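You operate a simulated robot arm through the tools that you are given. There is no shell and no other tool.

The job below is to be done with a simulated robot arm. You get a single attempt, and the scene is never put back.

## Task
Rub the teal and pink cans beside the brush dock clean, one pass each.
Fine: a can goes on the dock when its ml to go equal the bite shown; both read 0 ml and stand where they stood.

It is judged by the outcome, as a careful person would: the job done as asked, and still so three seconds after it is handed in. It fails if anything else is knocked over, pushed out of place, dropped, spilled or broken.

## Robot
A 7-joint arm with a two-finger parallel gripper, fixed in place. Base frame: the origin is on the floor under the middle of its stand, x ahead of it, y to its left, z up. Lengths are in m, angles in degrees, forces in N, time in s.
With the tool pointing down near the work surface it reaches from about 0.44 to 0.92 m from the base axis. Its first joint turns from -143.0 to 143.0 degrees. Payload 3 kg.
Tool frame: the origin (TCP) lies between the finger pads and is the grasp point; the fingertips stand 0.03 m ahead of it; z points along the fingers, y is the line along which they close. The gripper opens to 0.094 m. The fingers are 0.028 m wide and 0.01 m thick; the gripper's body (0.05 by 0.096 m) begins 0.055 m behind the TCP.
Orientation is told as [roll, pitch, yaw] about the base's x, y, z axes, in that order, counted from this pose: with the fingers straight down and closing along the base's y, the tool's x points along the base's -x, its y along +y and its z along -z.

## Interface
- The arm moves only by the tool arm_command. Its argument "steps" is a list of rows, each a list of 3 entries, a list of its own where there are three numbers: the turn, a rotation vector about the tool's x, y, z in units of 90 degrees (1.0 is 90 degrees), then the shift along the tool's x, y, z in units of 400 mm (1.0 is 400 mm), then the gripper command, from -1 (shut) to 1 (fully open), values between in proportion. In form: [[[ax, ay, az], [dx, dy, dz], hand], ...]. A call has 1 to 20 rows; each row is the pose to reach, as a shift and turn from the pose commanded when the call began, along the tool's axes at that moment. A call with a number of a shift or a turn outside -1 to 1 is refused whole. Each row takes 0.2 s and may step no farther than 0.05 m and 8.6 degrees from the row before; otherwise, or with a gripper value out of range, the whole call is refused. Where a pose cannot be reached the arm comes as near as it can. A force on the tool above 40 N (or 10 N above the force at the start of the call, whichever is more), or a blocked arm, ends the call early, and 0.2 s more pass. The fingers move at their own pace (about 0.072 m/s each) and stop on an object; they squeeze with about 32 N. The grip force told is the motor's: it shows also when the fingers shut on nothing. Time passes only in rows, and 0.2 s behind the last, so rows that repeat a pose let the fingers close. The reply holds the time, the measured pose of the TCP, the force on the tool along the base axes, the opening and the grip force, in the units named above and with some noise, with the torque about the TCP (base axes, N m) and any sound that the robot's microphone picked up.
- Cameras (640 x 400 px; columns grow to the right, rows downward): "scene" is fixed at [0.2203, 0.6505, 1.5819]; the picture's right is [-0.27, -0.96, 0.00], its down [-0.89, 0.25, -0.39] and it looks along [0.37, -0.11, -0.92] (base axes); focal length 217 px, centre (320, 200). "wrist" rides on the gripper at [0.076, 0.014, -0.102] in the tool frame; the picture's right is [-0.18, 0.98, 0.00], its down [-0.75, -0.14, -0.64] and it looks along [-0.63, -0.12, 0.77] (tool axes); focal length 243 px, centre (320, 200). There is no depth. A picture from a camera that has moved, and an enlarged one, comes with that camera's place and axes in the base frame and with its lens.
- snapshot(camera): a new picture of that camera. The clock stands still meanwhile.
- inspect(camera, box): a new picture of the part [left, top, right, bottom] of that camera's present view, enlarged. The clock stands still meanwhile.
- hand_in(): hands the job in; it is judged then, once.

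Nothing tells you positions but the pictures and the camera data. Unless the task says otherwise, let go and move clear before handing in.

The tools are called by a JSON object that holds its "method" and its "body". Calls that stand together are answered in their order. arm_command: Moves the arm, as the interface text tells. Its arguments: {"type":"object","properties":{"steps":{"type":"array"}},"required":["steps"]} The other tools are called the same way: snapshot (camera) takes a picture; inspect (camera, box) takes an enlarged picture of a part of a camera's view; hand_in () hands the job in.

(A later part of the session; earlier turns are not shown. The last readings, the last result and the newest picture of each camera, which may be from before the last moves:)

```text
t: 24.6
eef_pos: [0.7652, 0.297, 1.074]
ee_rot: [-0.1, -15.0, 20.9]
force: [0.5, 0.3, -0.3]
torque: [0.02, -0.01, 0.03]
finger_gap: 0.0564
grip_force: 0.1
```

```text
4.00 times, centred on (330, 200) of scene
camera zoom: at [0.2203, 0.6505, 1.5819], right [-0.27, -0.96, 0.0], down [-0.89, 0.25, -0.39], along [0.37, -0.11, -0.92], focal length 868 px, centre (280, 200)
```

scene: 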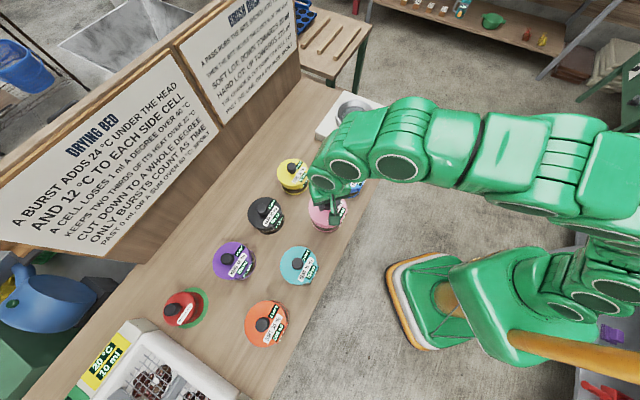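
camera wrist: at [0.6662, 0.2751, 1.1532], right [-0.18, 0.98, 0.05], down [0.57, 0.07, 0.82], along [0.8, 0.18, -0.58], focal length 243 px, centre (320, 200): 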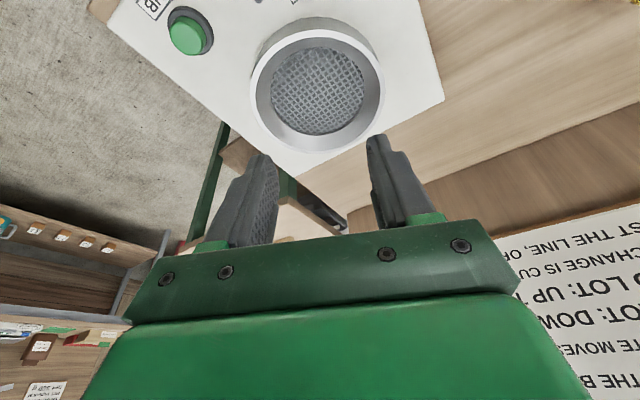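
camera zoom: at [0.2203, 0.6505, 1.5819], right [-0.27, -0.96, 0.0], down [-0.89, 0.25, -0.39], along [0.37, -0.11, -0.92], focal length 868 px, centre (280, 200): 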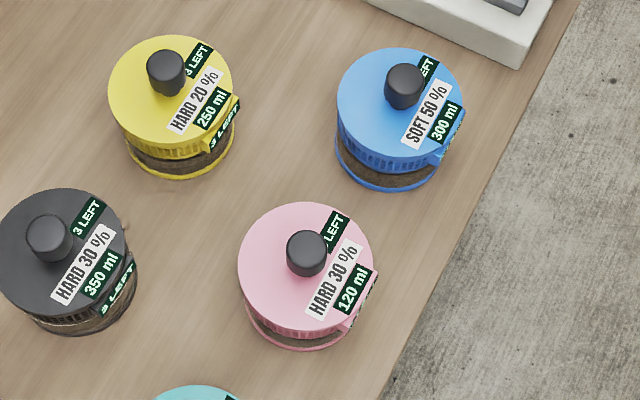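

The cup is clearly visible: centre about (0.839, 0.3205), rim z ≈ 0.883, mesh floor z ≈ 0.866 and 119 mm across. Pink is back exactly on its old image position. Now I'll check, empty-handed and above the cup, that the tilted tool reaches over its centre.

{"method": "arm_command", "body": {"steps": [[[0, 0, 0], [-0.0527, -0.0037, 0.0348], 0.2], [[0, 0, 0], [-0.1053, -0.0073, 0.0697], 0.2], [[0, 0, 0], [-0.158, -0.011, 0.1045], 0.2], [[0, 0, 0], [-0.158, -0.011, 0.1045], 0.2]]}}

{"method": "arm_command", "body": {"steps": [[[0, 0, 0], [0.0162, 0, 0.0604], 0.2], [[0, 0, 0], [0.0324, 0, 0.1207], 0.2], [[0, 0, 0], [0.0324, 0, 0.1207], 0.2]]}}

{"method": "inspect", "body": {"camera": "scene", "box": [300, 70, 420, 170]}}

{"method": "snapshot", "body": {"camera": "wrist"}}

```text
t: 25.6
eef_pos: [0.8339, 0.3173, 1.0496]
ee_rot: [0.0, -15.0, 21.0]
force: [1.2, 0.0, 0.8]
torque: [0.0, 0.0, -0.02]
finger_gap: 0.0564
grip_force: 0.1
```

```text
t: 26.4
eef_pos: [0.832, 0.3192, 0.9993]
ee_rot: [0.1, -15.0, 20.9]
force: [0.3, 0.0, -0.5]
torque: [0.05, 0.01, -0.02]
finger_gap: 0.0565
grip_force: 0.1
```

```text
4.00 times, centred on (360, 120) of scene
camera zoom: at [0.2203, 0.6505, 1.5819], right [-0.27, -0.96, 0.0], down [-0.89, 0.25, -0.39], along [0.37, -0.11, -0.92], focal length 868 px, centre (160, 520)
```

zoom: 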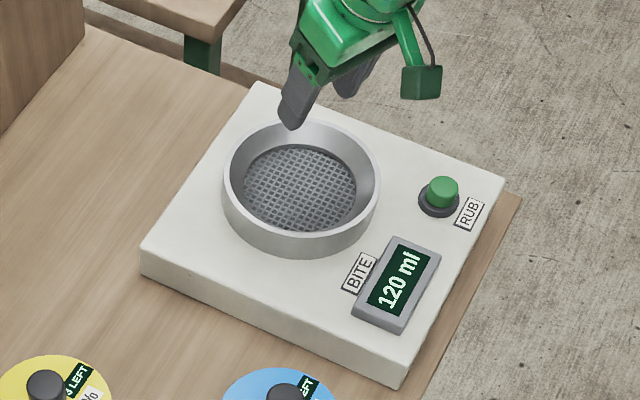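

```text
taken
camera wrist: at [0.7341, 0.2962, 1.0789], right [-0.18, 0.98, 0.05], down [0.58, 0.07, 0.81], along [0.8, 0.18, -0.58], focal length 243 px, centre (320, 200)
```

wrist: 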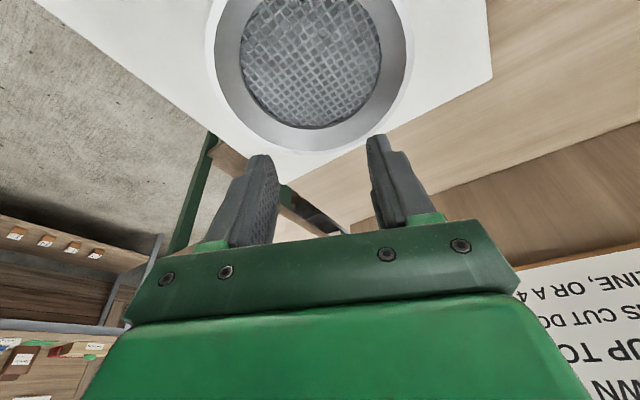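

{"method": "inspect", "body": {"camera": "wrist", "box": [190, 0, 430, 160]}}

{"method": "inspect", "body": {"camera": "scene", "box": [325, 90, 385, 140]}}

```text
2.50 times, centred on (310, 80) of wrist
camera zoom: at [0.7341, 0.2962, 1.0789], right [-0.18, 0.98, 0.05], down [0.58, 0.07, 0.81], along [0.8, 0.18, -0.58], focal length 606 px, centre (345, 500)
```

zoom: 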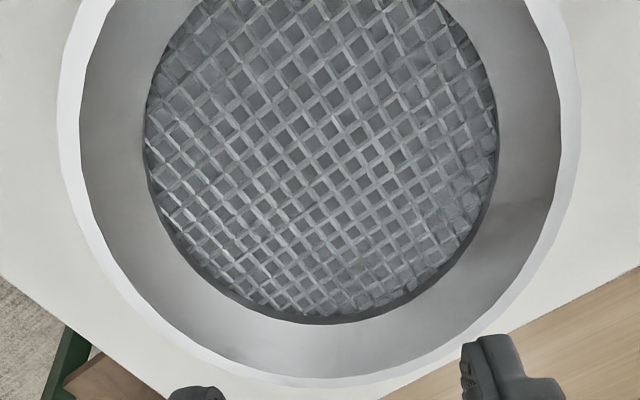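

```text
8.00 times, centred on (355, 115) of scene
camera zoom: at [0.2203, 0.6505, 1.5819], right [-0.27, -0.96, 0.0], down [-0.89, 0.25, -0.39], along [0.37, -0.11, -0.92], focal length 1737 px, centre (40, 880)
```

zoom: 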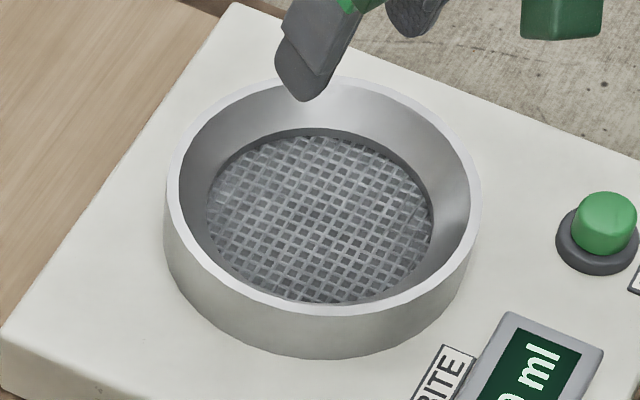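

Reach over the cup is fine with the tilt. The cup centre averages (0.839, 0.3185). Now back to the pink knob with the same attitude, keeping well above the other cans.

{"method": "arm_command", "body": {"steps": [[[0, 0, 0], [-0.0291, 0, -0.1087], 0.5], [[0, 0, 0], [0.0342, 0.0844, -0.1257], 0.5], [[0, 0, 0], [0.0976, 0.1688, -0.1426], 0.5], [[0, 0, 0], [0.1609, 0.2531, -0.1596], 0.5], [[0, 0, 0], [0.2243, 0.3375, -0.1766], 0.5], [[0, 0, 0], [0.2876, 0.4219, -0.1936], 0.5], [[0, 0, 0], [0.351, 0.5063, -0.2105], 0.5], [[0, 0, 0], [0.4143, 0.5907, -0.2275], 0.5], [[0, 0, 0], [0.4777, 0.675, -0.2445], 0.5], [[0, 0, 0], [0.541, 0.7594, -0.2614], 0.5], [[0, 0, 0], [0.6044, 0.8438, -0.2784], 0.5], [[0, 0, 0], [0.6677, 0.9282, -0.2954], 0.5], [[0, 0, 0], [0.6677, 0.9282, -0.2954], 0.5]]}}

{"method": "snapshot", "body": {"camera": "wrist"}}

{"method": "inspect", "body": {"camera": "wrist", "box": [200, 0, 440, 160]}}

```text
t: 29.2
eef_pos: [0.4323, 0.5622, 1.0459]
ee_rot: [0.0, -15.1, 20.7]
force: [0.1, 0.5, 0.4]
torque: [-0.03, 0.0, 0.02]
finger_gap: 0.0707
grip_force: 0.1
```

```text
taken
camera wrist: at [0.3329, 0.5407, 1.124], right [-0.18, 0.98, 0.05], down [0.58, 0.07, 0.82], along [0.8, 0.18, -0.58], focal length 243 px, centre (320, 200)
```

wrist: 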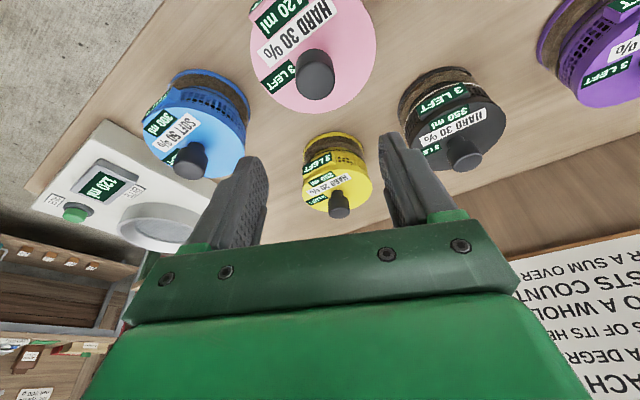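

```text
2.50 times, centred on (320, 80) of wrist
camera zoom: at [0.3329, 0.5407, 1.124], right [-0.18, 0.98, 0.05], down [0.58, 0.07, 0.82], along [0.8, 0.18, -0.58], focal length 606 px, centre (320, 500)
```

zoom: 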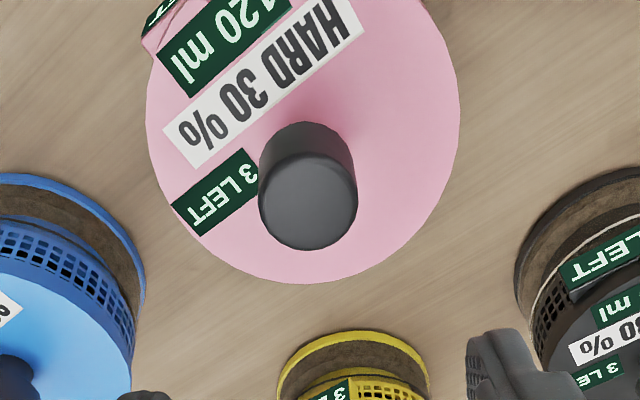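

The pink knob sits at about (0.4375, 0.5657), close to the finger midline. I'm lowering with the tilted tool in two stages.

{"method": "arm_command", "body": {"steps": [[[0, 0, 0], [0.0183, 0, 0.0684], 0.5], [[0, 0, 0], [0.0367, 0, 0.1369], 0.5], [[0, 0, 0], [0.055, 0, 0.2053], 0.5], [[0, 0, 0], [0.055, 0, 0.2053], 0.5]]}}

{"method": "snapshot", "body": {"camera": "wrist"}}

{"method": "inspect", "body": {"camera": "wrist", "box": [200, 20, 440, 220]}}

```text
t: 30.2
eef_pos: [0.4313, 0.562, 0.9604]
ee_rot: [-0.1, -15.0, 20.8]
force: [0.1, -0.1, -0.4]
torque: [0.01, 0.0, 0.0]
finger_gap: 0.0706
grip_force: 0.1
```

```text
taken
camera wrist: at [0.3327, 0.5408, 1.0397], right [-0.18, 0.98, 0.05], down [0.58, 0.07, 0.81], along [0.8, 0.18, -0.58], focal length 243 px, centre (320, 200)
```

wrist: 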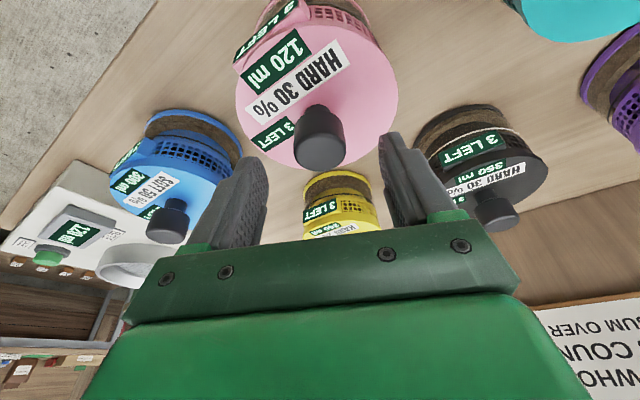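

```text
2.00 times, centred on (320, 120) of wrist
camera zoom: at [0.3327, 0.5408, 1.0397], right [-0.18, 0.98, 0.05], down [0.58, 0.07, 0.81], along [0.8, 0.18, -0.58], focal length 485 px, centre (320, 360)
```

zoom: 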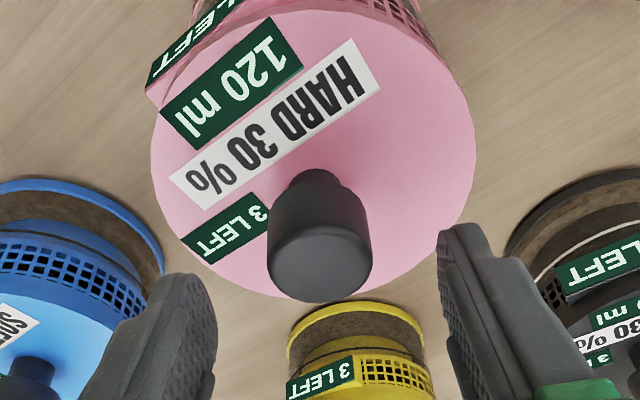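

The knob turns out to be a cap on a narrower neck, about 34 mm tall in all, so the lid is near z 0.89 and there's room. It's laterally centred, so I'll go down the last 3 cm and close.

{"method": "arm_command", "body": {"steps": [[[0, 0, 0], [0.005, 0, 0.025], 0.5], [[0, 0, 0], [0.01, 0, 0.05], 0.5], [[0, 0, 0], [0.015, 0, 0.0737], 0.5], [[0, 0, 0], [0.015, 0, 0.0737], 0.5]]}}

{"method": "inspect", "body": {"camera": "wrist", "box": [200, 20, 440, 260]}}

{"method": "inspect", "body": {"camera": "scene", "box": [290, 180, 370, 240]}}

```text
t: 31.2
eef_pos: [0.4353, 0.5642, 0.9301]
ee_rot: [0.0, -15.1, 20.8]
force: [0.2, 0.2, -0.3]
torque: [0.0, 0.02, -0.01]
finger_gap: 0.0703
grip_force: 0.1
```

```text
1.67 times, centred on (320, 140) of wrist
camera zoom: at [0.3348, 0.542, 1.0091], right [-0.18, 0.98, 0.05], down [0.58, 0.07, 0.82], along [0.8, 0.18, -0.58], focal length 404 px, centre (320, 300)
```

zoom: 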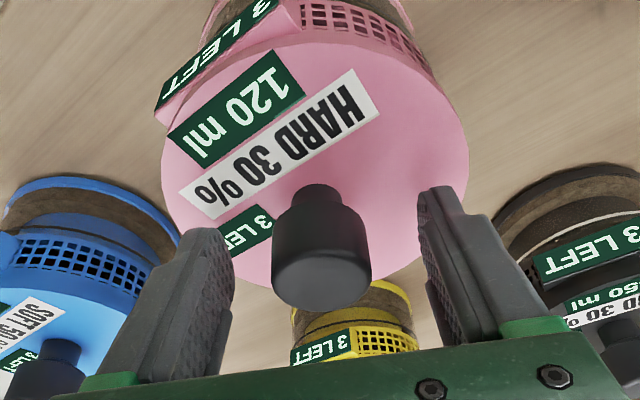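

```text
6.67 times, centred on (330, 210) of scene
camera zoom: at [0.2203, 0.6505, 1.5819], right [-0.27, -0.96, 0.0], down [-0.89, 0.25, -0.39], along [0.37, -0.11, -0.92], focal length 1447 px, centre (253, 133)
```

zoom: 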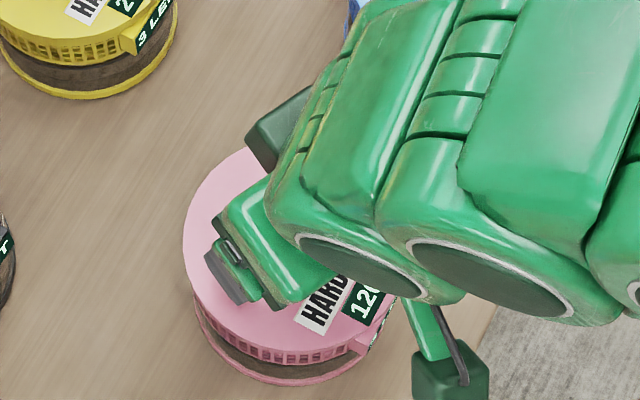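

{"method": "arm_command", "body": {"steps": [[[0, 0, 0], [0, 0, 0], -1], [[0, 0, 0], [0, 0, 0], -1], [[0, 0, 0], [0, 0, 0], -1], [[0, 0, 0], [0, 0, 0], -1]]}}

{"method": "inspect", "body": {"camera": "wrist", "box": [200, 20, 440, 260]}}

```text
t: 32.2
eef_pos: [0.4337, 0.5649, 0.9303]
ee_rot: [0.0, -15.0, 20.8]
force: [1.9, -1.9, 8.8]
torque: [-0.31, -0.21, 0.04]
finger_gap: 0.0336
grip_force: 32.1
```

```text
1.67 times, centred on (320, 140) of wrist
camera zoom: at [0.3349, 0.542, 1.0093], right [-0.18, 0.98, 0.05], down [0.57, 0.07, 0.82], along [0.8, 0.18, -0.58], focal length 404 px, centre (320, 300)
```

zoom: 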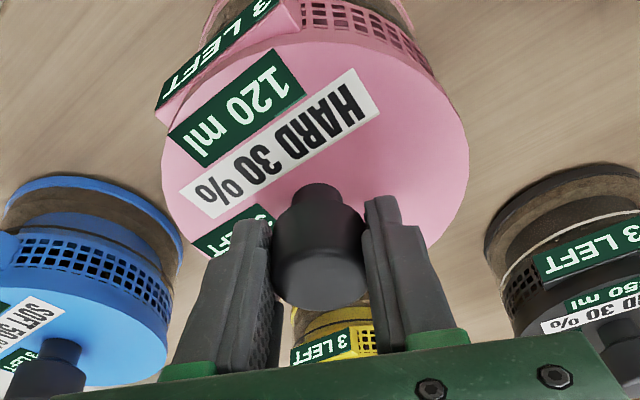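

The grip on the cap is firm (33.6 mm). I'll lift a couple of centimetres and check that the can hangs level.

{"method": "arm_command", "body": {"steps": [[[0, 0, 0], [-0.0032, 0, -0.0121], -1], [[0, 0, 0], [-0.0097, 0, -0.0362], -1], [[0, 0, 0], [-0.0194, 0, -0.0724], -1], [[0, 0, 0], [-0.0194, 0, -0.0724], -1]]}}

{"method": "inspect", "body": {"camera": "scene", "box": [270, 150, 390, 250]}}

{"method": "snapshot", "body": {"camera": "wrist"}}

```text
t: 33.2
eef_pos: [0.4348, 0.563, 0.9599]
ee_rot: [-0.1, -14.9, 20.8]
force: [-0.3, -0.5, -6.6]
torque: [0.0, -0.01, -0.02]
finger_gap: 0.0334
grip_force: 32.0
```

```text
4.00 times, centred on (330, 200) of scene
camera zoom: at [0.2203, 0.6505, 1.5819], right [-0.27, -0.96, 0.0], down [-0.89, 0.25, -0.39], along [0.37, -0.11, -0.92], focal length 868 px, centre (280, 200)
```

zoom: 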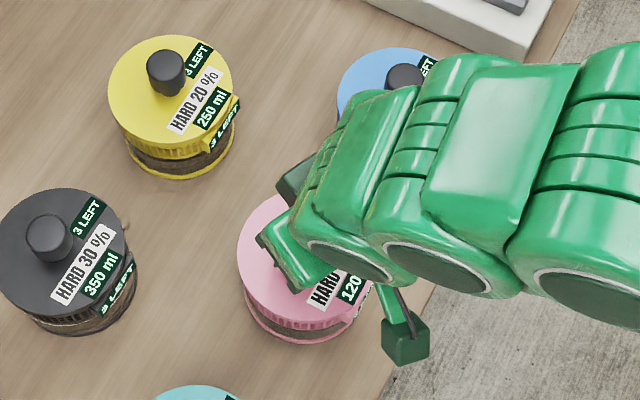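

```text
taken
camera wrist: at [0.3347, 0.5412, 1.0395], right [-0.18, 0.98, 0.05], down [0.58, 0.07, 0.81], along [0.8, 0.18, -0.58], focal length 243 px, centre (320, 200)
```

wrist: 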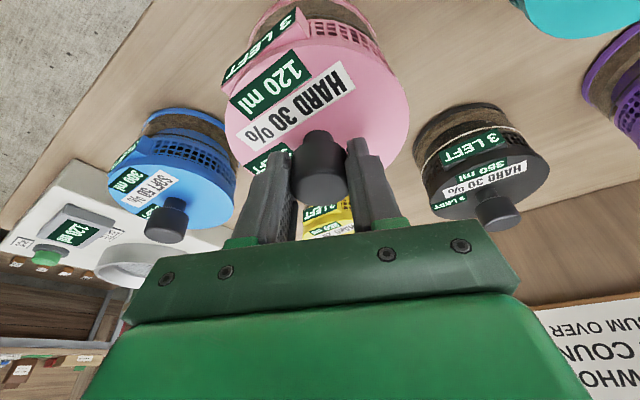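

Pink hangs level (6.6 N) and is lifted clear. I'll carry it high over the others to directly above the cup, stopping with its base about 4 cm above the rim.

{"method": "arm_command", "body": {"steps": [[[0, 0, 0], [-0.0227, 0, -0.0845], -1], [[0, 0, 0], [-0.0453, 0, -0.1691], -1], [[0, 0, 0], [-0.068, 0, -0.2536], -1], [[0, 0, 0], [-0.0906, 0, -0.3381], -1], [[0, 0, 0], [-0.1525, -0.084, -0.3215], -1], [[0, 0, 0], [-0.2143, -0.1681, -0.305], -1], [[0, 0, 0], [-0.2762, -0.2521, -0.2884], -1], [[0, 0, 0], [-0.338, -0.3361, -0.2719], -1], [[0, 0, 0], [-0.3999, -0.4202, -0.2553], -1], [[0, 0, 0], [-0.4617, -0.5042, -0.2387], -1], [[0, 0, 0], [-0.5236, -0.5882, -0.2222], -1], [[0, 0, 0], [-0.5854, -0.6722, -0.2056], -1], [[0, 0, 0], [-0.6283, -0.7373, -0.165], -1], [[0, 0, 0], [-0.6712, -0.8024, -0.1244], -1], [[0, 0, 0], [-0.7141, -0.8675, -0.0838], -1], [[0, 0, 0], [-0.7571, -0.9325, -0.0431], -1], [[0, 0, 0], [-0.7571, -0.9325, -0.0431], -1]]}}

{"method": "inspect", "body": {"camera": "scene", "box": [325, 80, 385, 130]}}

{"method": "snapshot", "body": {"camera": "wrist"}}

{"method": "snapshot", "body": {"camera": "scene"}}

```text
t: 36.8
eef_pos: [0.8373, 0.3177, 1.0555]
ee_rot: [0.0, -15.0, 21.0]
force: [-0.2, 0.2, -4.6]
torque: [0.01, 0.02, -0.01]
finger_gap: 0.0335
grip_force: 32.2
```

```text
8.00 times, centred on (355, 105) of scene
camera zoom: at [0.2203, 0.6505, 1.5819], right [-0.27, -0.96, 0.0], down [-0.89, 0.25, -0.39], along [0.37, -0.11, -0.92], focal length 1737 px, centre (40, 960)
```

zoom: 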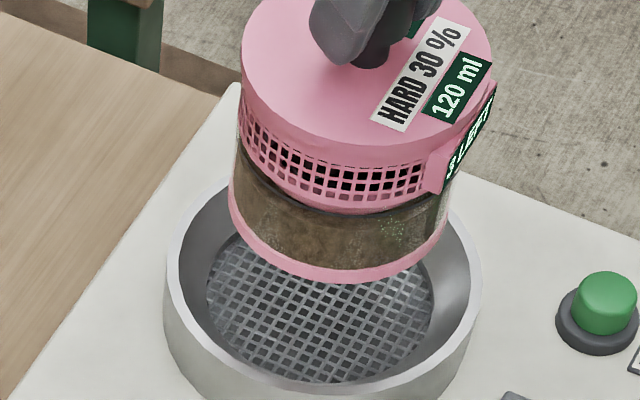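

```text
taken
camera wrist: at [0.7374, 0.2953, 1.1339], right [-0.18, 0.98, 0.05], down [0.58, 0.07, 0.81], along [0.8, 0.18, -0.58], focal length 243 px, centre (320, 200)
```

wrist: 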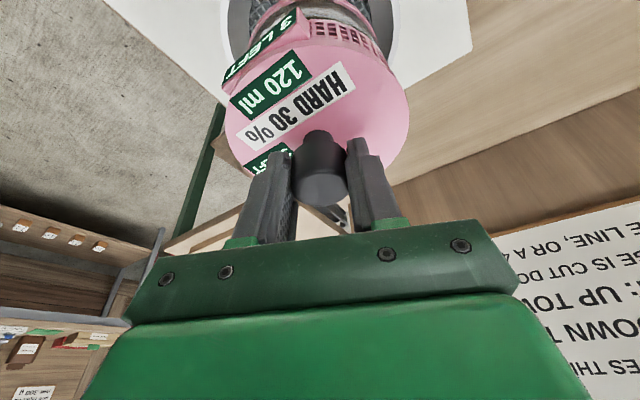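

```text
taken
```

scene: 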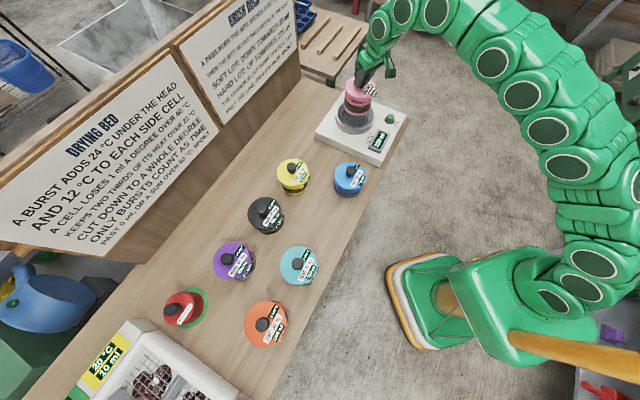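

The can is over the cup, and dropping straight down should land within 2 mm of the mesh centre. I'm lowering it into the cup mouth in small steps and watching the force.

{"method": "arm_command", "body": {"steps": [[[0, 0, 0], [0.0073, 0, 0.0272], -1], [[0, 0, 0], [0.0146, 0, 0.0544], -1], [[0, 0, 0], [0.0218, 0, 0.0815], -1], [[0, 0, 0], [0.0291, 0, 0.1087], -1], [[0, 0, 0], [0.0291, 0, 0.1087], -1]]}}

{"method": "inspect", "body": {"camera": "scene", "box": [325, 80, 385, 130]}}

{"method": "snapshot", "body": {"camera": "wrist"}}

```text
t: 38.0
eef_pos: [0.8368, 0.318, 1.0104]
ee_rot: [0.1, -14.9, 20.9]
force: [0.0, 0.3, -5.6]
torque: [0.0, 0.05, 0.05]
finger_gap: 0.0335
grip_force: 32.0
```

```text
8.00 times, centred on (355, 105) of scene
camera zoom: at [0.2203, 0.6505, 1.5819], right [-0.27, -0.96, 0.0], down [-0.89, 0.25, -0.39], along [0.37, -0.11, -0.92], focal length 1737 px, centre (40, 960)
```

zoom: 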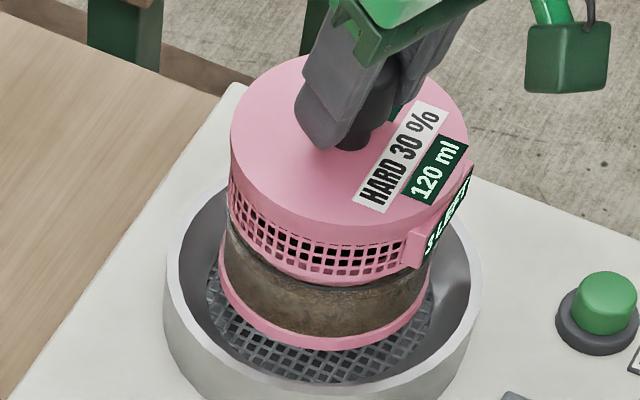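

```text
taken
camera wrist: at [0.7369, 0.2959, 1.0889], right [-0.18, 0.98, 0.05], down [0.58, 0.07, 0.82], along [0.8, 0.18, -0.58], focal length 243 px, centre (320, 200)
```

wrist: 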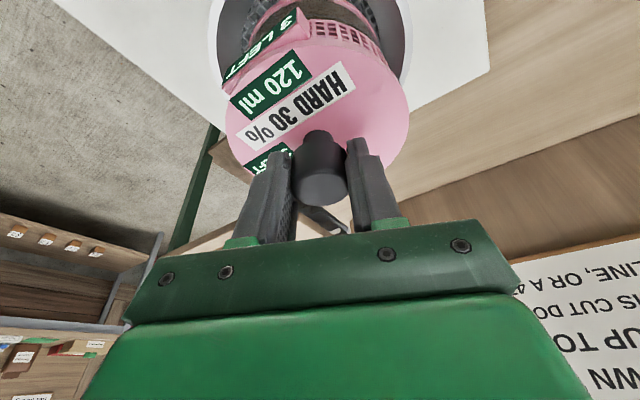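

{"method": "arm_command", "body": {"steps": [[[0, 0, 0], [0.0019, 0, 0.0072], -1], [[0, 0, 0], [0.0039, 0, 0.0145], -1], [[0, 0, 0], [0.0058, 0, 0.0217], -1], [[0, 0, 0], [0.0058, 0, 0.0217], -1]]}}

```text
t: 39.0
eef_pos: [0.8365, 0.3175, 1.0007]
ee_rot: [0.0, -15.1, 20.8]
force: [-0.3, -1.5, -5.4]
torque: [-0.01, 0.0, 0.02]
finger_gap: 0.0335
grip_force: 32.3
```

{"method": "arm_command", "body": {"steps": [[[0, 0, 0], [0.0013, 0, 0.0048], -1], [[0, 0, 0], [0.0026, 0, 0.0097], -1], [[0, 0, 0], [0.0026, 0, 0.0097], -1]]}}

{"method": "inspect", "body": {"camera": "scene", "box": [325, 80, 385, 130]}}

```text
t: 39.8
eef_pos: [0.8352, 0.3168, 0.9965]
ee_rot: [0.0, -15.0, 20.9]
force: [-0.3, -0.6, -5.7]
torque: [0.01, 0.0, 0.0]
finger_gap: 0.0334
grip_force: 31.9
```

```text
8.00 times, centred on (355, 105) of scene
camera zoom: at [0.2203, 0.6505, 1.5819], right [-0.27, -0.96, 0.0], down [-0.89, 0.25, -0.39], along [0.37, -0.11, -0.92], focal length 1737 px, centre (40, 960)
```

zoom: 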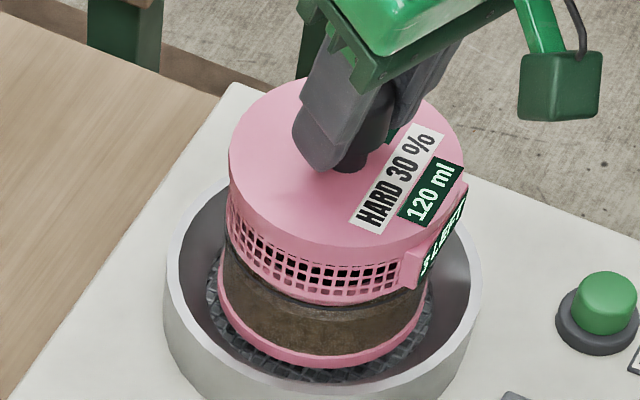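

The base is inside the cup, just above the mesh with even margins. I'm continuing in 1–2 mm steps until touchdown.

{"method": "arm_command", "body": {"steps": [[[0, 0, 0], [0.0013, 0, 0.0048], -1], [[0, 0, 0], [0.0013, 0, 0.0048], -1]]}}

{"method": "arm_command", "body": {"steps": [[[0, 0, 0], [0.0013, 0, 0.0048], -1], [[0, 0, 0], [0.0013, 0, 0.0048], -1]]}}

```text
t: 40.4
eef_pos: [0.8371, 0.3168, 0.9944]
ee_rot: [0.0, -14.9, 20.8]
force: [-0.2, -0.6, -5.1]
torque: [0.0, 0.05, 0.01]
finger_gap: 0.0333
grip_force: 31.9
```

```text
t: 41.0
eef_pos: [0.8353, 0.3165, 0.9926]
ee_rot: [0.0, -15.1, 20.8]
force: [-0.2, -0.4, -5.8]
torque: [-0.01, 0.02, -0.01]
finger_gap: 0.0334
grip_force: 31.8
```

{"method": "arm_command", "body": {"steps": [[[0, 0, 0], [0.0013, 0, 0.0048], -1], [[0, 0, 0], [0.0013, 0, 0.0048], -1]]}}

{"method": "arm_command", "body": {"steps": [[[0, 0, 0], [0.0013, 0, 0.0048], -1], [[0, 0, 0], [0.0013, 0, 0.0048], -1]]}}

{"method": "inspect", "body": {"camera": "scene", "box": [325, 80, 385, 130]}}

```text
t: 41.6
eef_pos: [0.8356, 0.316, 0.9901]
ee_rot: [0.0, -15.0, 20.8]
force: [-0.1, 0.7, -5.3]
torque: [-0.01, 0.02, 0.05]
finger_gap: 0.0336
grip_force: 31.8
```

```text
t: 42.2
eef_pos: [0.8366, 0.317, 0.991]
ee_rot: [0.0, -15.1, 20.8]
force: [-5.6, -3.5, 17.5]
torque: [-0.33, 0.21, 0.05]
finger_gap: 0.0334
grip_force: 32.1
```

```text
8.00 times, centred on (355, 105) of scene
camera zoom: at [0.2203, 0.6505, 1.5819], right [-0.27, -0.96, 0.0], down [-0.89, 0.25, -0.39], along [0.37, -0.11, -0.92], focal length 1737 px, centre (40, 960)
```

zoom: 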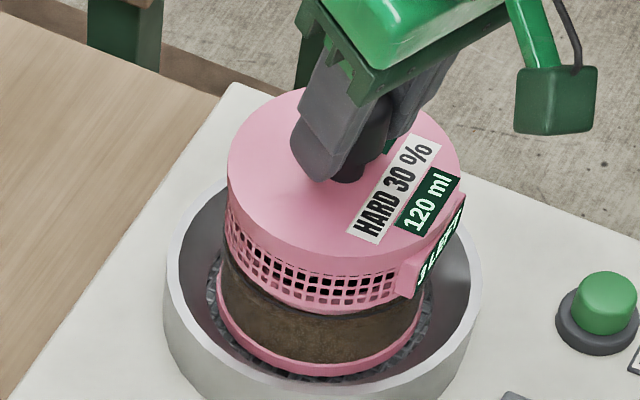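

Touchdown. The can is seated centrally on the mesh. I'll ease off a millimetre, open the fingers and withdraw upward along the tilt direction.

{"method": "arm_command", "body": {"steps": [[[0, 0, 0], [-0.0008, 0, -0.0029], -1], [[0, 0, 0], [-0.0008, 0, -0.0029], 0.5], [[0, 0, 0], [-0.0008, 0, -0.0029], 0.5], [[0, 0, 0], [-0.0008, 0, -0.0029], 0.5], [[0, 0, 0], [-0.0008, 0, -0.0029], 0.5]]}}

{"method": "inspect", "body": {"camera": "scene", "box": [325, 80, 385, 130]}}

{"method": "snapshot", "body": {"camera": "wrist"}}

```text
t: 43.4
eef_pos: [0.8362, 0.3173, 0.9902]
ee_rot: [0.0, -15.0, 20.8]
force: [0.8, 0.1, -0.5]
torque: [0.03, 0.02, 0.01]
finger_gap: 0.0706
grip_force: 0.0
```

```text
8.00 times, centred on (355, 105) of scene
camera zoom: at [0.2203, 0.6505, 1.5819], right [-0.27, -0.96, 0.0], down [-0.89, 0.25, -0.39], along [0.37, -0.11, -0.92], focal length 1737 px, centre (40, 960)
```

zoom: 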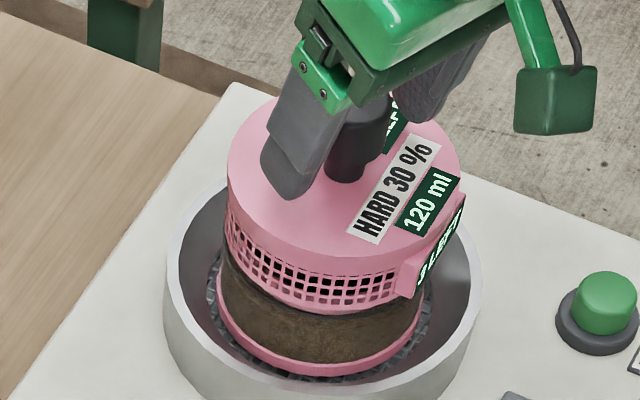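

```text
taken
camera wrist: at [0.7368, 0.2954, 1.0693], right [-0.18, 0.98, 0.05], down [0.58, 0.07, 0.81], along [0.8, 0.18, -0.58], focal length 243 px, centre (320, 200)
```

wrist: 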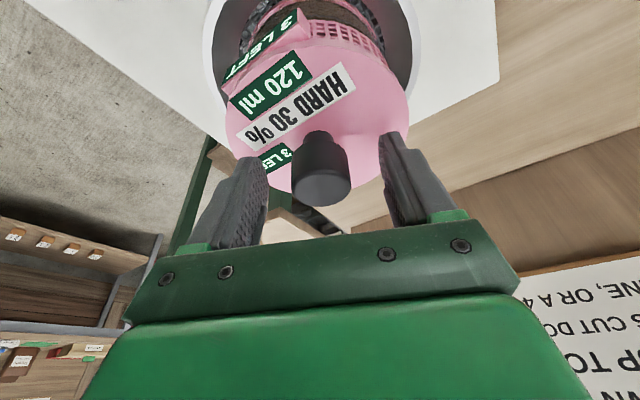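

Pink stands alone in the cup with its 120 ml matching the bite of 120 ml. I'll withdraw along the fingers, close them and go above the green RUB button at about (0.794, 0.174, 0.868).

{"method": "arm_command", "body": {"steps": [[[0, 0, 0], [0, 0, -0.075], 0.5], [[0, 0, 0], [0, 0, -0.15], 0.5], [[0, 0, 0], [0, 0, -0.225], -1], [[0, 0, 0], [0.0497, -0.0995, -0.2383], -1], [[0, 0, 0], [0.0993, -0.1989, -0.2516], -1], [[0, 0, 0], [0.149, -0.2984, -0.2649], -1], [[0, 0, 0], [0.1712, -0.2984, -0.182], -1], [[0, 0, 0], [0.1935, -0.2984, -0.099], -1], [[0, 0, 0], [0.2157, -0.2984, -0.0161], -1], [[0, 0, 0], [0.2379, -0.2984, 0.0669], -1], [[0, 0, 0], [0.2379, -0.2984, 0.0669], -1]]}}

{"method": "snapshot", "body": {"camera": "wrist"}}

{"method": "inspect", "body": {"camera": "scene", "box": [320, 70, 420, 150]}}

```text
t: 45.8
eef_pos: [0.7977, 0.1755, 0.939]
ee_rot: [0.0, -15.0, 20.9]
force: [0.5, -0.2, 0.2]
torque: [0.01, -0.02, -0.02]
finger_gap: 0.0
grip_force: 31.7
```

```text
taken
camera wrist: at [0.6998, 0.1535, 1.0185], right [-0.18, 0.98, 0.05], down [0.58, 0.07, 0.81], along [0.8, 0.18, -0.58], focal length 243 px, centre (320, 200)
```

wrist: 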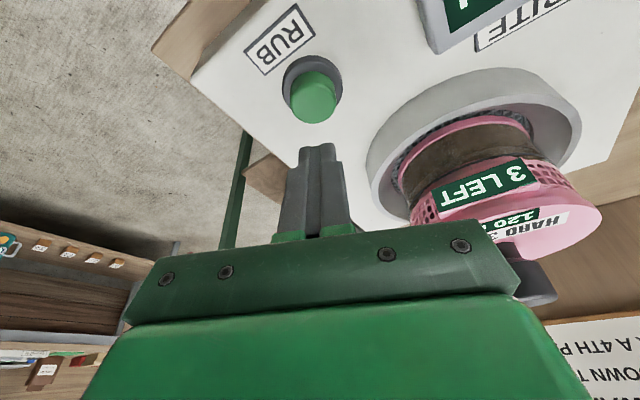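

```text
5.00 times, centred on (370, 110) of scene
camera zoom: at [0.2203, 0.6505, 1.5819], right [-0.27, -0.96, 0.0], down [-0.89, 0.25, -0.39], along [0.37, -0.11, -0.92], focal length 1085 px, centre (70, 650)
```

zoom: 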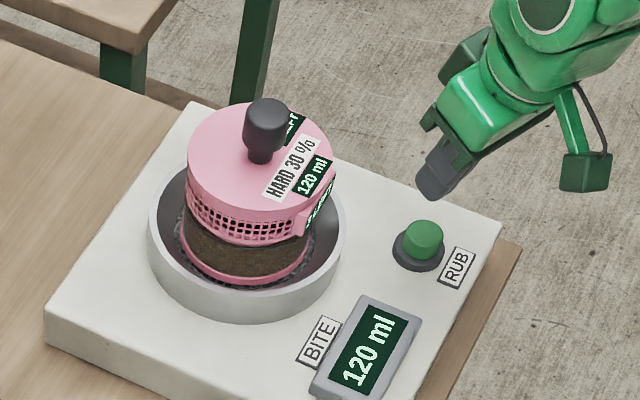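

The closed fingertips are lined up over the button, about 4 cm above it. I'm lowering most of the way, then pressing in small steps and checking the display so that it registers only once.

{"method": "arm_command", "body": {"steps": [[[0, 0, 0], [0.011, 0, 0.041], -1], [[0, 0, 0], [0.022, 0, 0.0821], -1], [[0, 0, 0], [0.022, 0, 0.0821], -1]]}}

{"method": "inspect", "body": {"camera": "scene", "box": [320, 70, 420, 150]}}

{"method": "inspect", "body": {"camera": "wrist", "box": [240, 20, 440, 220]}}

```text
t: 46.6
eef_pos: [0.7991, 0.1747, 0.9051]
ee_rot: [0.0, -14.9, 20.9]
force: [-0.4, 0.7, -0.6]
torque: [0.03, -0.02, 0.03]
finger_gap: 0.0
grip_force: 31.7
```

```text
5.00 times, centred on (370, 110) of scene
camera zoom: at [0.2203, 0.6505, 1.5819], right [-0.27, -0.96, 0.0], down [-0.89, 0.25, -0.39], along [0.37, -0.11, -0.92], focal length 1085 px, centre (70, 650)
```

zoom: 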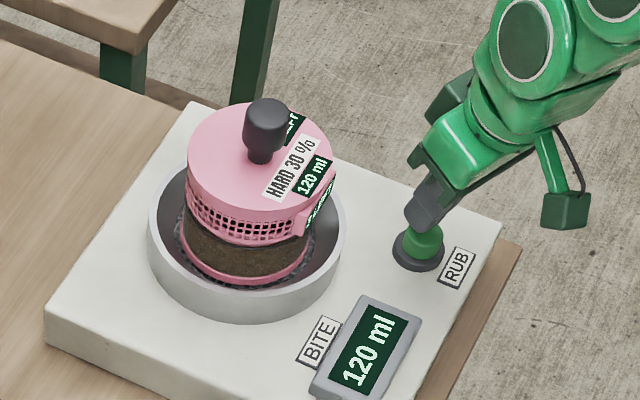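

```text
2.00 times, centred on (340, 120) of wrist
camera zoom: at [0.6996, 0.1531, 0.9844], right [-0.18, 0.98, 0.05], down [0.58, 0.07, 0.81], along [0.8, 0.18, -0.58], focal length 485 px, centre (280, 360)
```

zoom: 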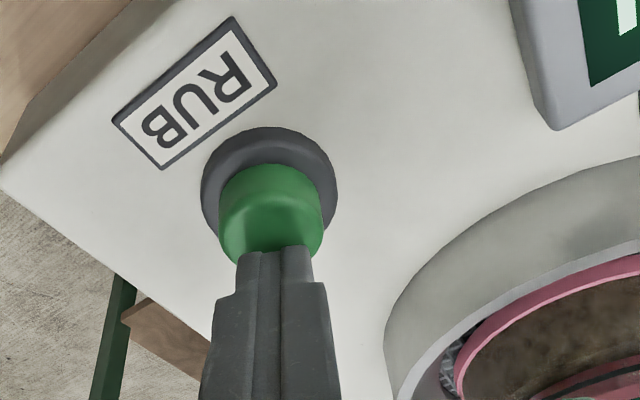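

{"method": "arm_command", "body": {"steps": [[[0, 0, 0], [0.0095, 0, -0.0025], -1], [[0, 0, 0], [0.012, 0, 0.0071], -1], [[0, 0, 0], [0.012, 0, 0.0071], -1]]}}

{"method": "inspect", "body": {"camera": "wrist", "box": [240, 20, 440, 220]}}

```text
t: 47.4
eef_pos: [0.7965, 0.1741, 0.9024]
ee_rot: [0.1, -14.9, 20.7]
force: [1.4, -0.6, 1.8]
torque: [-0.04, -0.02, 0.03]
finger_gap: 0.0001
grip_force: 31.9
```

```text
2.00 times, centred on (340, 120) of wrist
camera zoom: at [0.6959, 0.1521, 0.981], right [-0.18, 0.98, 0.05], down [0.58, 0.07, 0.82], along [0.8, 0.18, -0.58], focal length 485 px, centre (280, 360)
```

zoom: 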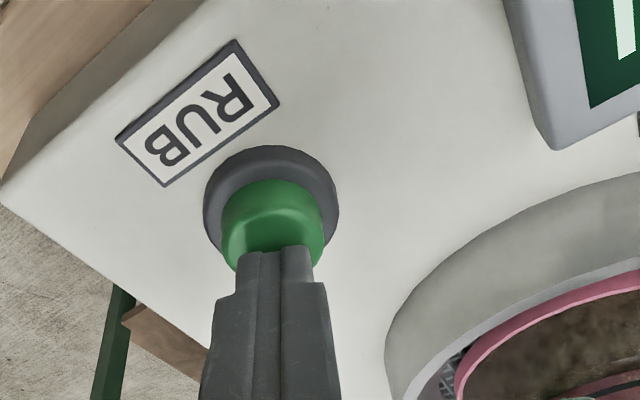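

{"method": "arm_command", "body": {"steps": [[[0, 0, 0], [0.0013, 0, 0.0048], -1], [[0, 0, 0], [0.0026, 0, 0.0097], -1], [[0, 0, 0], [0.0026, 0, 0.0097], -1]]}}

{"method": "inspect", "body": {"camera": "scene", "box": [320, 70, 420, 150]}}

```text
t: 48.2
eef_pos: [0.7951, 0.1753, 0.897]
ee_rot: [0.0, -15.0, 20.8]
force: [1.4, -0.1, 3.4]
torque: [-0.02, -0.02, 0.05]
finger_gap: 0.0003
grip_force: 32.3
heard: click
```

```text
5.00 times, centred on (370, 110) of scene
camera zoom: at [0.2203, 0.6505, 1.5819], right [-0.27, -0.96, 0.0], down [-0.89, 0.25, -0.39], along [0.37, -0.11, -0.92], focal length 1085 px, centre (70, 650)
```

zoom: 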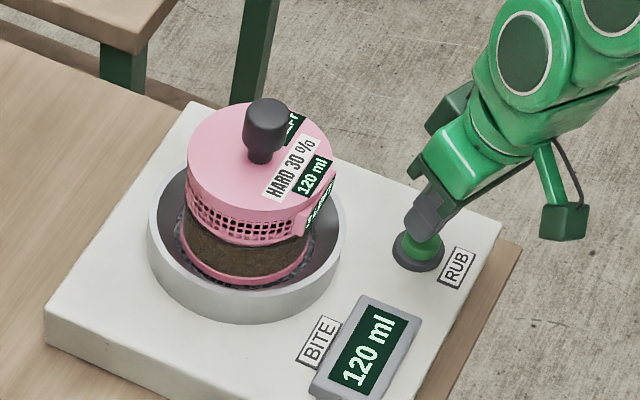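

A click was heard. I'll release the button by lifting straight up and check the displays.

{"method": "arm_command", "body": {"steps": [[[0, 0, 0], [-0.0129, 0, -0.0483], -1], [[0, 0, 0], [-0.0323, 0, -0.1207], -1], [[0, 0, 0], [-0.0323, 0, -0.1207], -1]]}}

{"method": "inspect", "body": {"camera": "scene", "box": [320, 70, 420, 150]}}

```text
t: 49.0
eef_pos: [0.7953, 0.1741, 0.9474]
ee_rot: [0.1, -15.0, 20.7]
force: [0.4, -0.4, 0.1]
torque: [0.05, -0.01, 0.01]
finger_gap: 0.0
grip_force: 32.3
```

```text
5.00 times, centred on (370, 110) of scene
camera zoom: at [0.2203, 0.6505, 1.5819], right [-0.27, -0.96, 0.0], down [-0.89, 0.25, -0.39], along [0.37, -0.11, -0.92], focal length 1085 px, centre (70, 650)
```

zoom: 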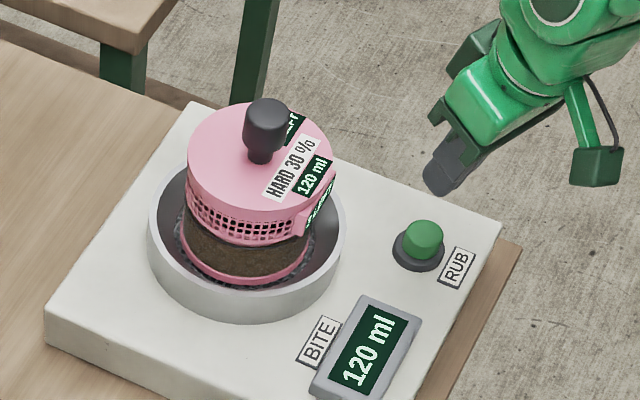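

The displays still read 120. The pass may take a while, so I'll wait without touching anything.

{"method": "arm_command", "body": {"steps": [[[0, 0, 0], [0, 0, 0], -1], [[0, 0, 0], [0, 0, 0], -1], [[0, 0, 0], [0, 0, 0], -1], [[0, 0, 0], [0, 0, 0], -1], [[0, 0, 0], [0, 0, 0], -1], [[0, 0, 0], [0, 0, 0], -1], [[0, 0, 0], [0, 0, 0], -1], [[0, 0, 0], [0, 0, 0], -1]]}}

{"method": "inspect", "body": {"camera": "scene", "box": [320, 70, 420, 150]}}

```text
t: 50.8
eef_pos: [0.7941, 0.1734, 0.9482]
ee_rot: [0.0, -15.0, 20.8]
force: [0.3, -1.3, -0.8]
torque: [0.02, 0.03, -0.04]
finger_gap: 0.0
grip_force: 32.2
```

```text
5.00 times, centred on (370, 110) of scene
camera zoom: at [0.2203, 0.6505, 1.5819], right [-0.27, -0.96, 0.0], down [-0.89, 0.25, -0.39], along [0.37, -0.11, -0.92], focal length 1085 px, centre (70, 650)
```

zoom: 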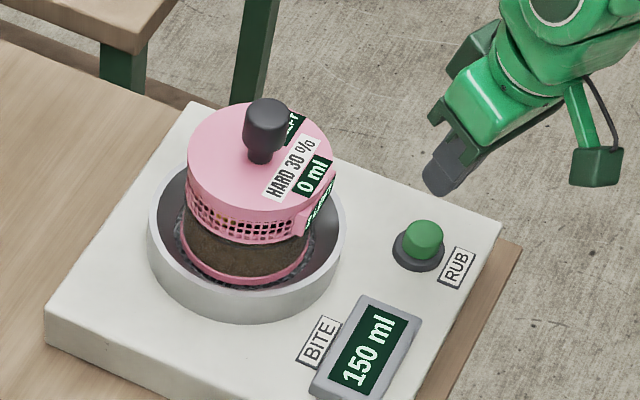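

Pink now reads 0 ml and the bite reads 150 ml, as expected for teal. Next I'll fetch pink: back over its knob by the reverse path with fingers open, pausing above to check alignment.

{"method": "arm_command", "body": {"steps": [[[0, 0, 0], [-0.028, 0, -0.1046], -1], [[0, 0, 0], [-0.0561, 0, -0.2093], -1], [[0, 0, 0], [-0.0841, 0, -0.3139], 0.5], [[0, 0, 0], [-0.1236, 0.0746, -0.303], 0.5], [[0, 0, 0], [-0.1631, 0.1492, -0.292], 0.5], [[0, 0, 0], [-0.2027, 0.2238, -0.2811], 0.5], [[0, 0, 0], [-0.2422, 0.2984, -0.2701], 0.5], [[0, 0, 0], [-0.2422, 0.2984, -0.21], 0.5], [[0, 0, 0], [-0.2422, 0.2984, -0.21], 0.5]]}}

{"method": "inspect", "body": {"camera": "wrist", "box": [200, 20, 440, 260]}}

{"method": "inspect", "body": {"camera": "scene", "box": [320, 70, 420, 150]}}

```text
t: 52.8
eef_pos: [0.8199, 0.3106, 1.0541]
ee_rot: [0.0, -14.9, 20.8]
force: [-0.4, -0.9, 0.1]
torque: [-0.02, 0.01, 0.0]
finger_gap: 0.0703
grip_force: 0.1
```

```text
1.67 times, centred on (320, 140) of wrist
camera zoom: at [0.7209, 0.2887, 1.1331], right [-0.18, 0.98, 0.05], down [0.58, 0.07, 0.81], along [0.8, 0.18, -0.58], focal length 404 px, centre (320, 300)
```

zoom: 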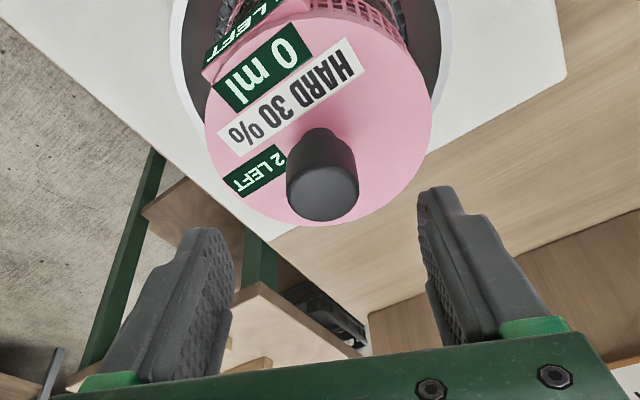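

```text
5.00 times, centred on (370, 110) of scene
camera zoom: at [0.2203, 0.6505, 1.5819], right [-0.27, -0.96, 0.0], down [-0.89, 0.25, -0.39], along [0.37, -0.11, -0.92], focal length 1085 px, centre (70, 650)
```

zoom: 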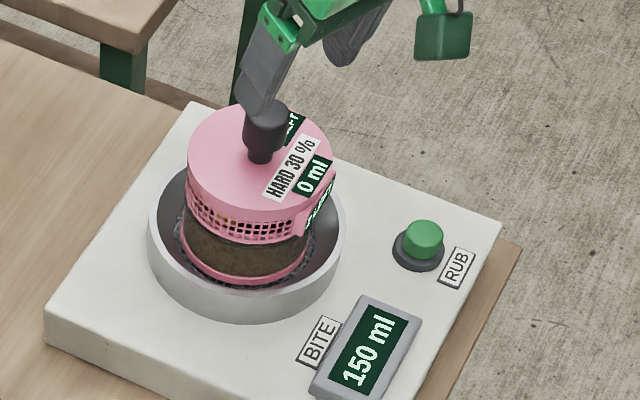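

Pink shows 0 ml and 2 left, and the knob is centred. I'm sliding the fingers down around it and gripping.

{"method": "arm_command", "body": {"steps": [[[0, 0, 0], [0, 0, 0.055], 0.5], [[0, 0, 0], [0, 0, 0.11], 0.5], [[0, 0, 0], [0, 0, 0.1649], 0.5], [[0, 0, 0], [0, 0, 0.1649], 0.5], [[0, 0, 0], [0, 0, 0.1649], -1], [[0, 0, 0], [0, 0, 0.1649], -1], [[0, 0, 0], [0, 0, 0.1649], -1], [[0, 0, 0], [0, 0, 0.1649], -1]]}}

{"method": "inspect", "body": {"camera": "wrist", "box": [200, 20, 440, 260]}}

```text
t: 54.6
eef_pos: [0.8356, 0.3171, 0.9906]
ee_rot: [0.1, -15.1, 20.8]
force: [-0.1, 0.2, -0.3]
torque: [0.07, -0.04, 0.08]
finger_gap: 0.0334
grip_force: 32.3
```

```text
1.67 times, centred on (320, 140) of wrist
camera zoom: at [0.7369, 0.2945, 1.0699], right [-0.18, 0.98, 0.05], down [0.58, 0.07, 0.81], along [0.8, 0.18, -0.58], focal length 404 px, centre (320, 300)
```

zoom: 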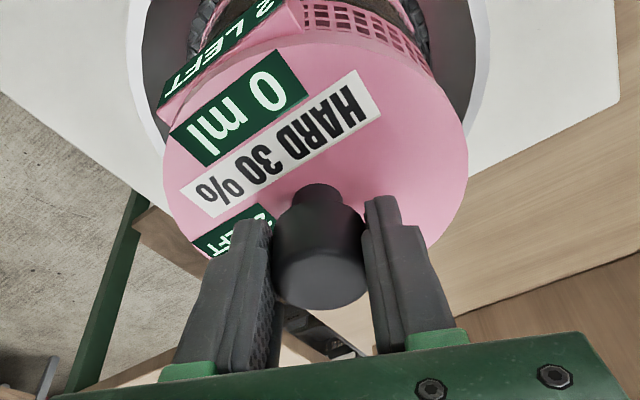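

The grip matches the one at home. I'm lifting out of the cup and carrying pink back high over the others, to 3 cm above its home spot.

{"method": "arm_command", "body": {"steps": [[[0, 0, 0], [-0.0194, 0, -0.0724], -1], [[0, 0, 0], [-0.0388, 0, -0.1449], -1], [[0, 0, 0], [0.0037, 0.0654, -0.188], -1], [[0, 0, 0], [0.0462, 0.1307, -0.2311], -1], [[0, 0, 0], [0.0886, 0.1961, -0.2742], -1], [[0, 0, 0], [0.1311, 0.2614, -0.3173], -1], [[0, 0, 0], [0.1928, 0.3457, -0.3338], -1], [[0, 0, 0], [0.2545, 0.4299, -0.3504], -1], [[0, 0, 0], [0.3162, 0.5142, -0.3669], -1], [[0, 0, 0], [0.378, 0.5984, -0.3834], -1], [[0, 0, 0], [0.4397, 0.6827, -0.3999], -1], [[0, 0, 0], [0.5014, 0.7669, -0.4165], -1], [[0, 0, 0], [0.5631, 0.8512, -0.433], -1], [[0, 0, 0], [0.6248, 0.9354, -0.4495], -1], [[0, 0, 0], [0.6474, 0.9354, -0.3652], -1], [[0, 0, 0], [0.6699, 0.9354, -0.2809], -1], [[0, 0, 0], [0.6925, 0.9354, -0.1966], -1], [[0, 0, 0], [0.715, 0.9354, -0.1123], -1], [[0, 0, 0], [0.715, 0.9354, -0.1123], -1]]}}

{"method": "snapshot", "body": {"camera": "wrist"}}

{"method": "snapshot", "body": {"camera": "scene"}}

```text
t: 58.6
eef_pos: [0.4353, 0.5635, 0.9586]
ee_rot: [0.1, -14.8, 20.9]
force: [0.5, 0.3, -6.1]
torque: [-0.02, 0.02, -0.01]
finger_gap: 0.0334
grip_force: 32.2
```

```text
taken
camera wrist: at [0.3352, 0.5418, 1.0384], right [-0.18, 0.98, 0.05], down [0.58, 0.07, 0.81], along [0.8, 0.18, -0.58], focal length 243 px, centre (320, 200)
```

wrist: 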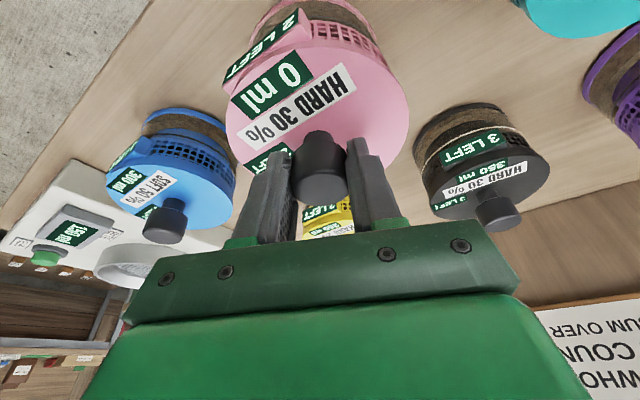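

```text
taken
```

scene: 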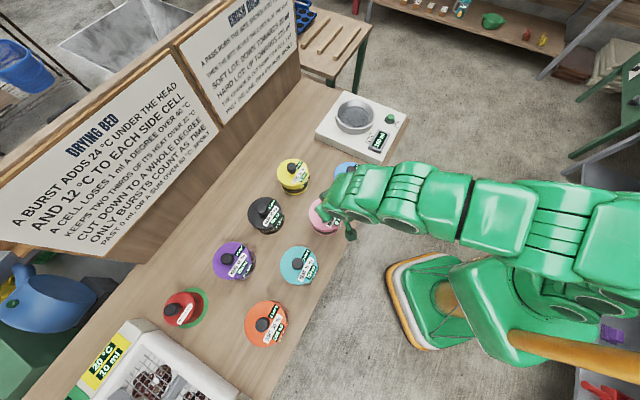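

Pink is over its home position within half a millimetre, with the bite display at 150. I'm lowering it to just above the table, then stepping to touchdown.

{"method": "arm_command", "body": {"steps": [[[0, 0, 0], [0.0078, 0, 0.029], -1], [[0, 0, 0], [0.0136, 0, 0.0507], -1], [[0, 0, 0], [0.0175, 0, 0.0652], -1], [[0, 0, 0], [0.0175, 0, 0.0652], -1]]}}

{"method": "arm_command", "body": {"steps": [[[0, 0, 0], [0.001, 0, 0.0036], -1], [[0, 0, 0], [0.001, 0, 0.0036], -1]]}}

```text
t: 59.6
eef_pos: [0.4339, 0.565, 0.9334]
ee_rot: [0.0, -15.0, 20.9]
force: [-0.1, 0.1, -5.3]
torque: [-0.02, 0.06, 0.0]
finger_gap: 0.0335
grip_force: 32.7
```

```text
t: 60.2
eef_pos: [0.4343, 0.5635, 0.9317]
ee_rot: [0.0, -15.0, 20.8]
force: [-0.5, 0.2, -6.3]
torque: [-0.04, 0.01, 0.0]
finger_gap: 0.0336
grip_force: 32.3
```

{"method": "arm_command", "body": {"steps": [[[0, 0, 0], [0.0007, 0, 0.0026], -1], [[0, 0, 0], [0.0007, 0, 0.0026], -1]]}}

{"method": "inspect", "body": {"camera": "wrist", "box": [200, 20, 440, 260]}}

```text
t: 60.8
eef_pos: [0.4338, 0.5656, 0.9314]
ee_rot: [0.0, -15.1, 20.8]
force: [-2.5, -5.7, 8.1]
torque: [-0.64, 0.62, 0.08]
finger_gap: 0.0334
grip_force: 31.6
```

```text
1.67 times, centred on (320, 140) of wrist
camera zoom: at [0.3346, 0.5425, 1.01], right [-0.18, 0.98, 0.05], down [0.57, 0.07, 0.82], along [0.8, 0.18, -0.58], focal length 404 px, centre (320, 300)
```

zoom: 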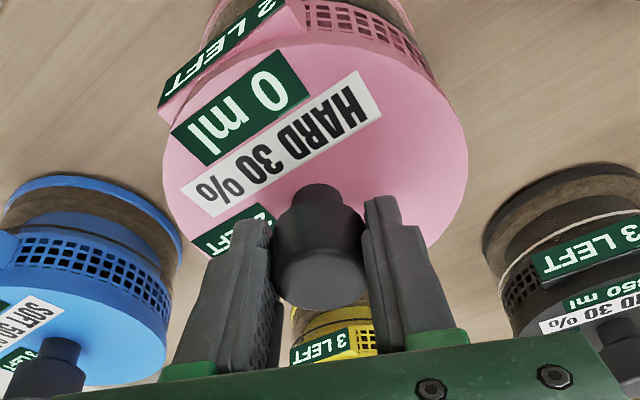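

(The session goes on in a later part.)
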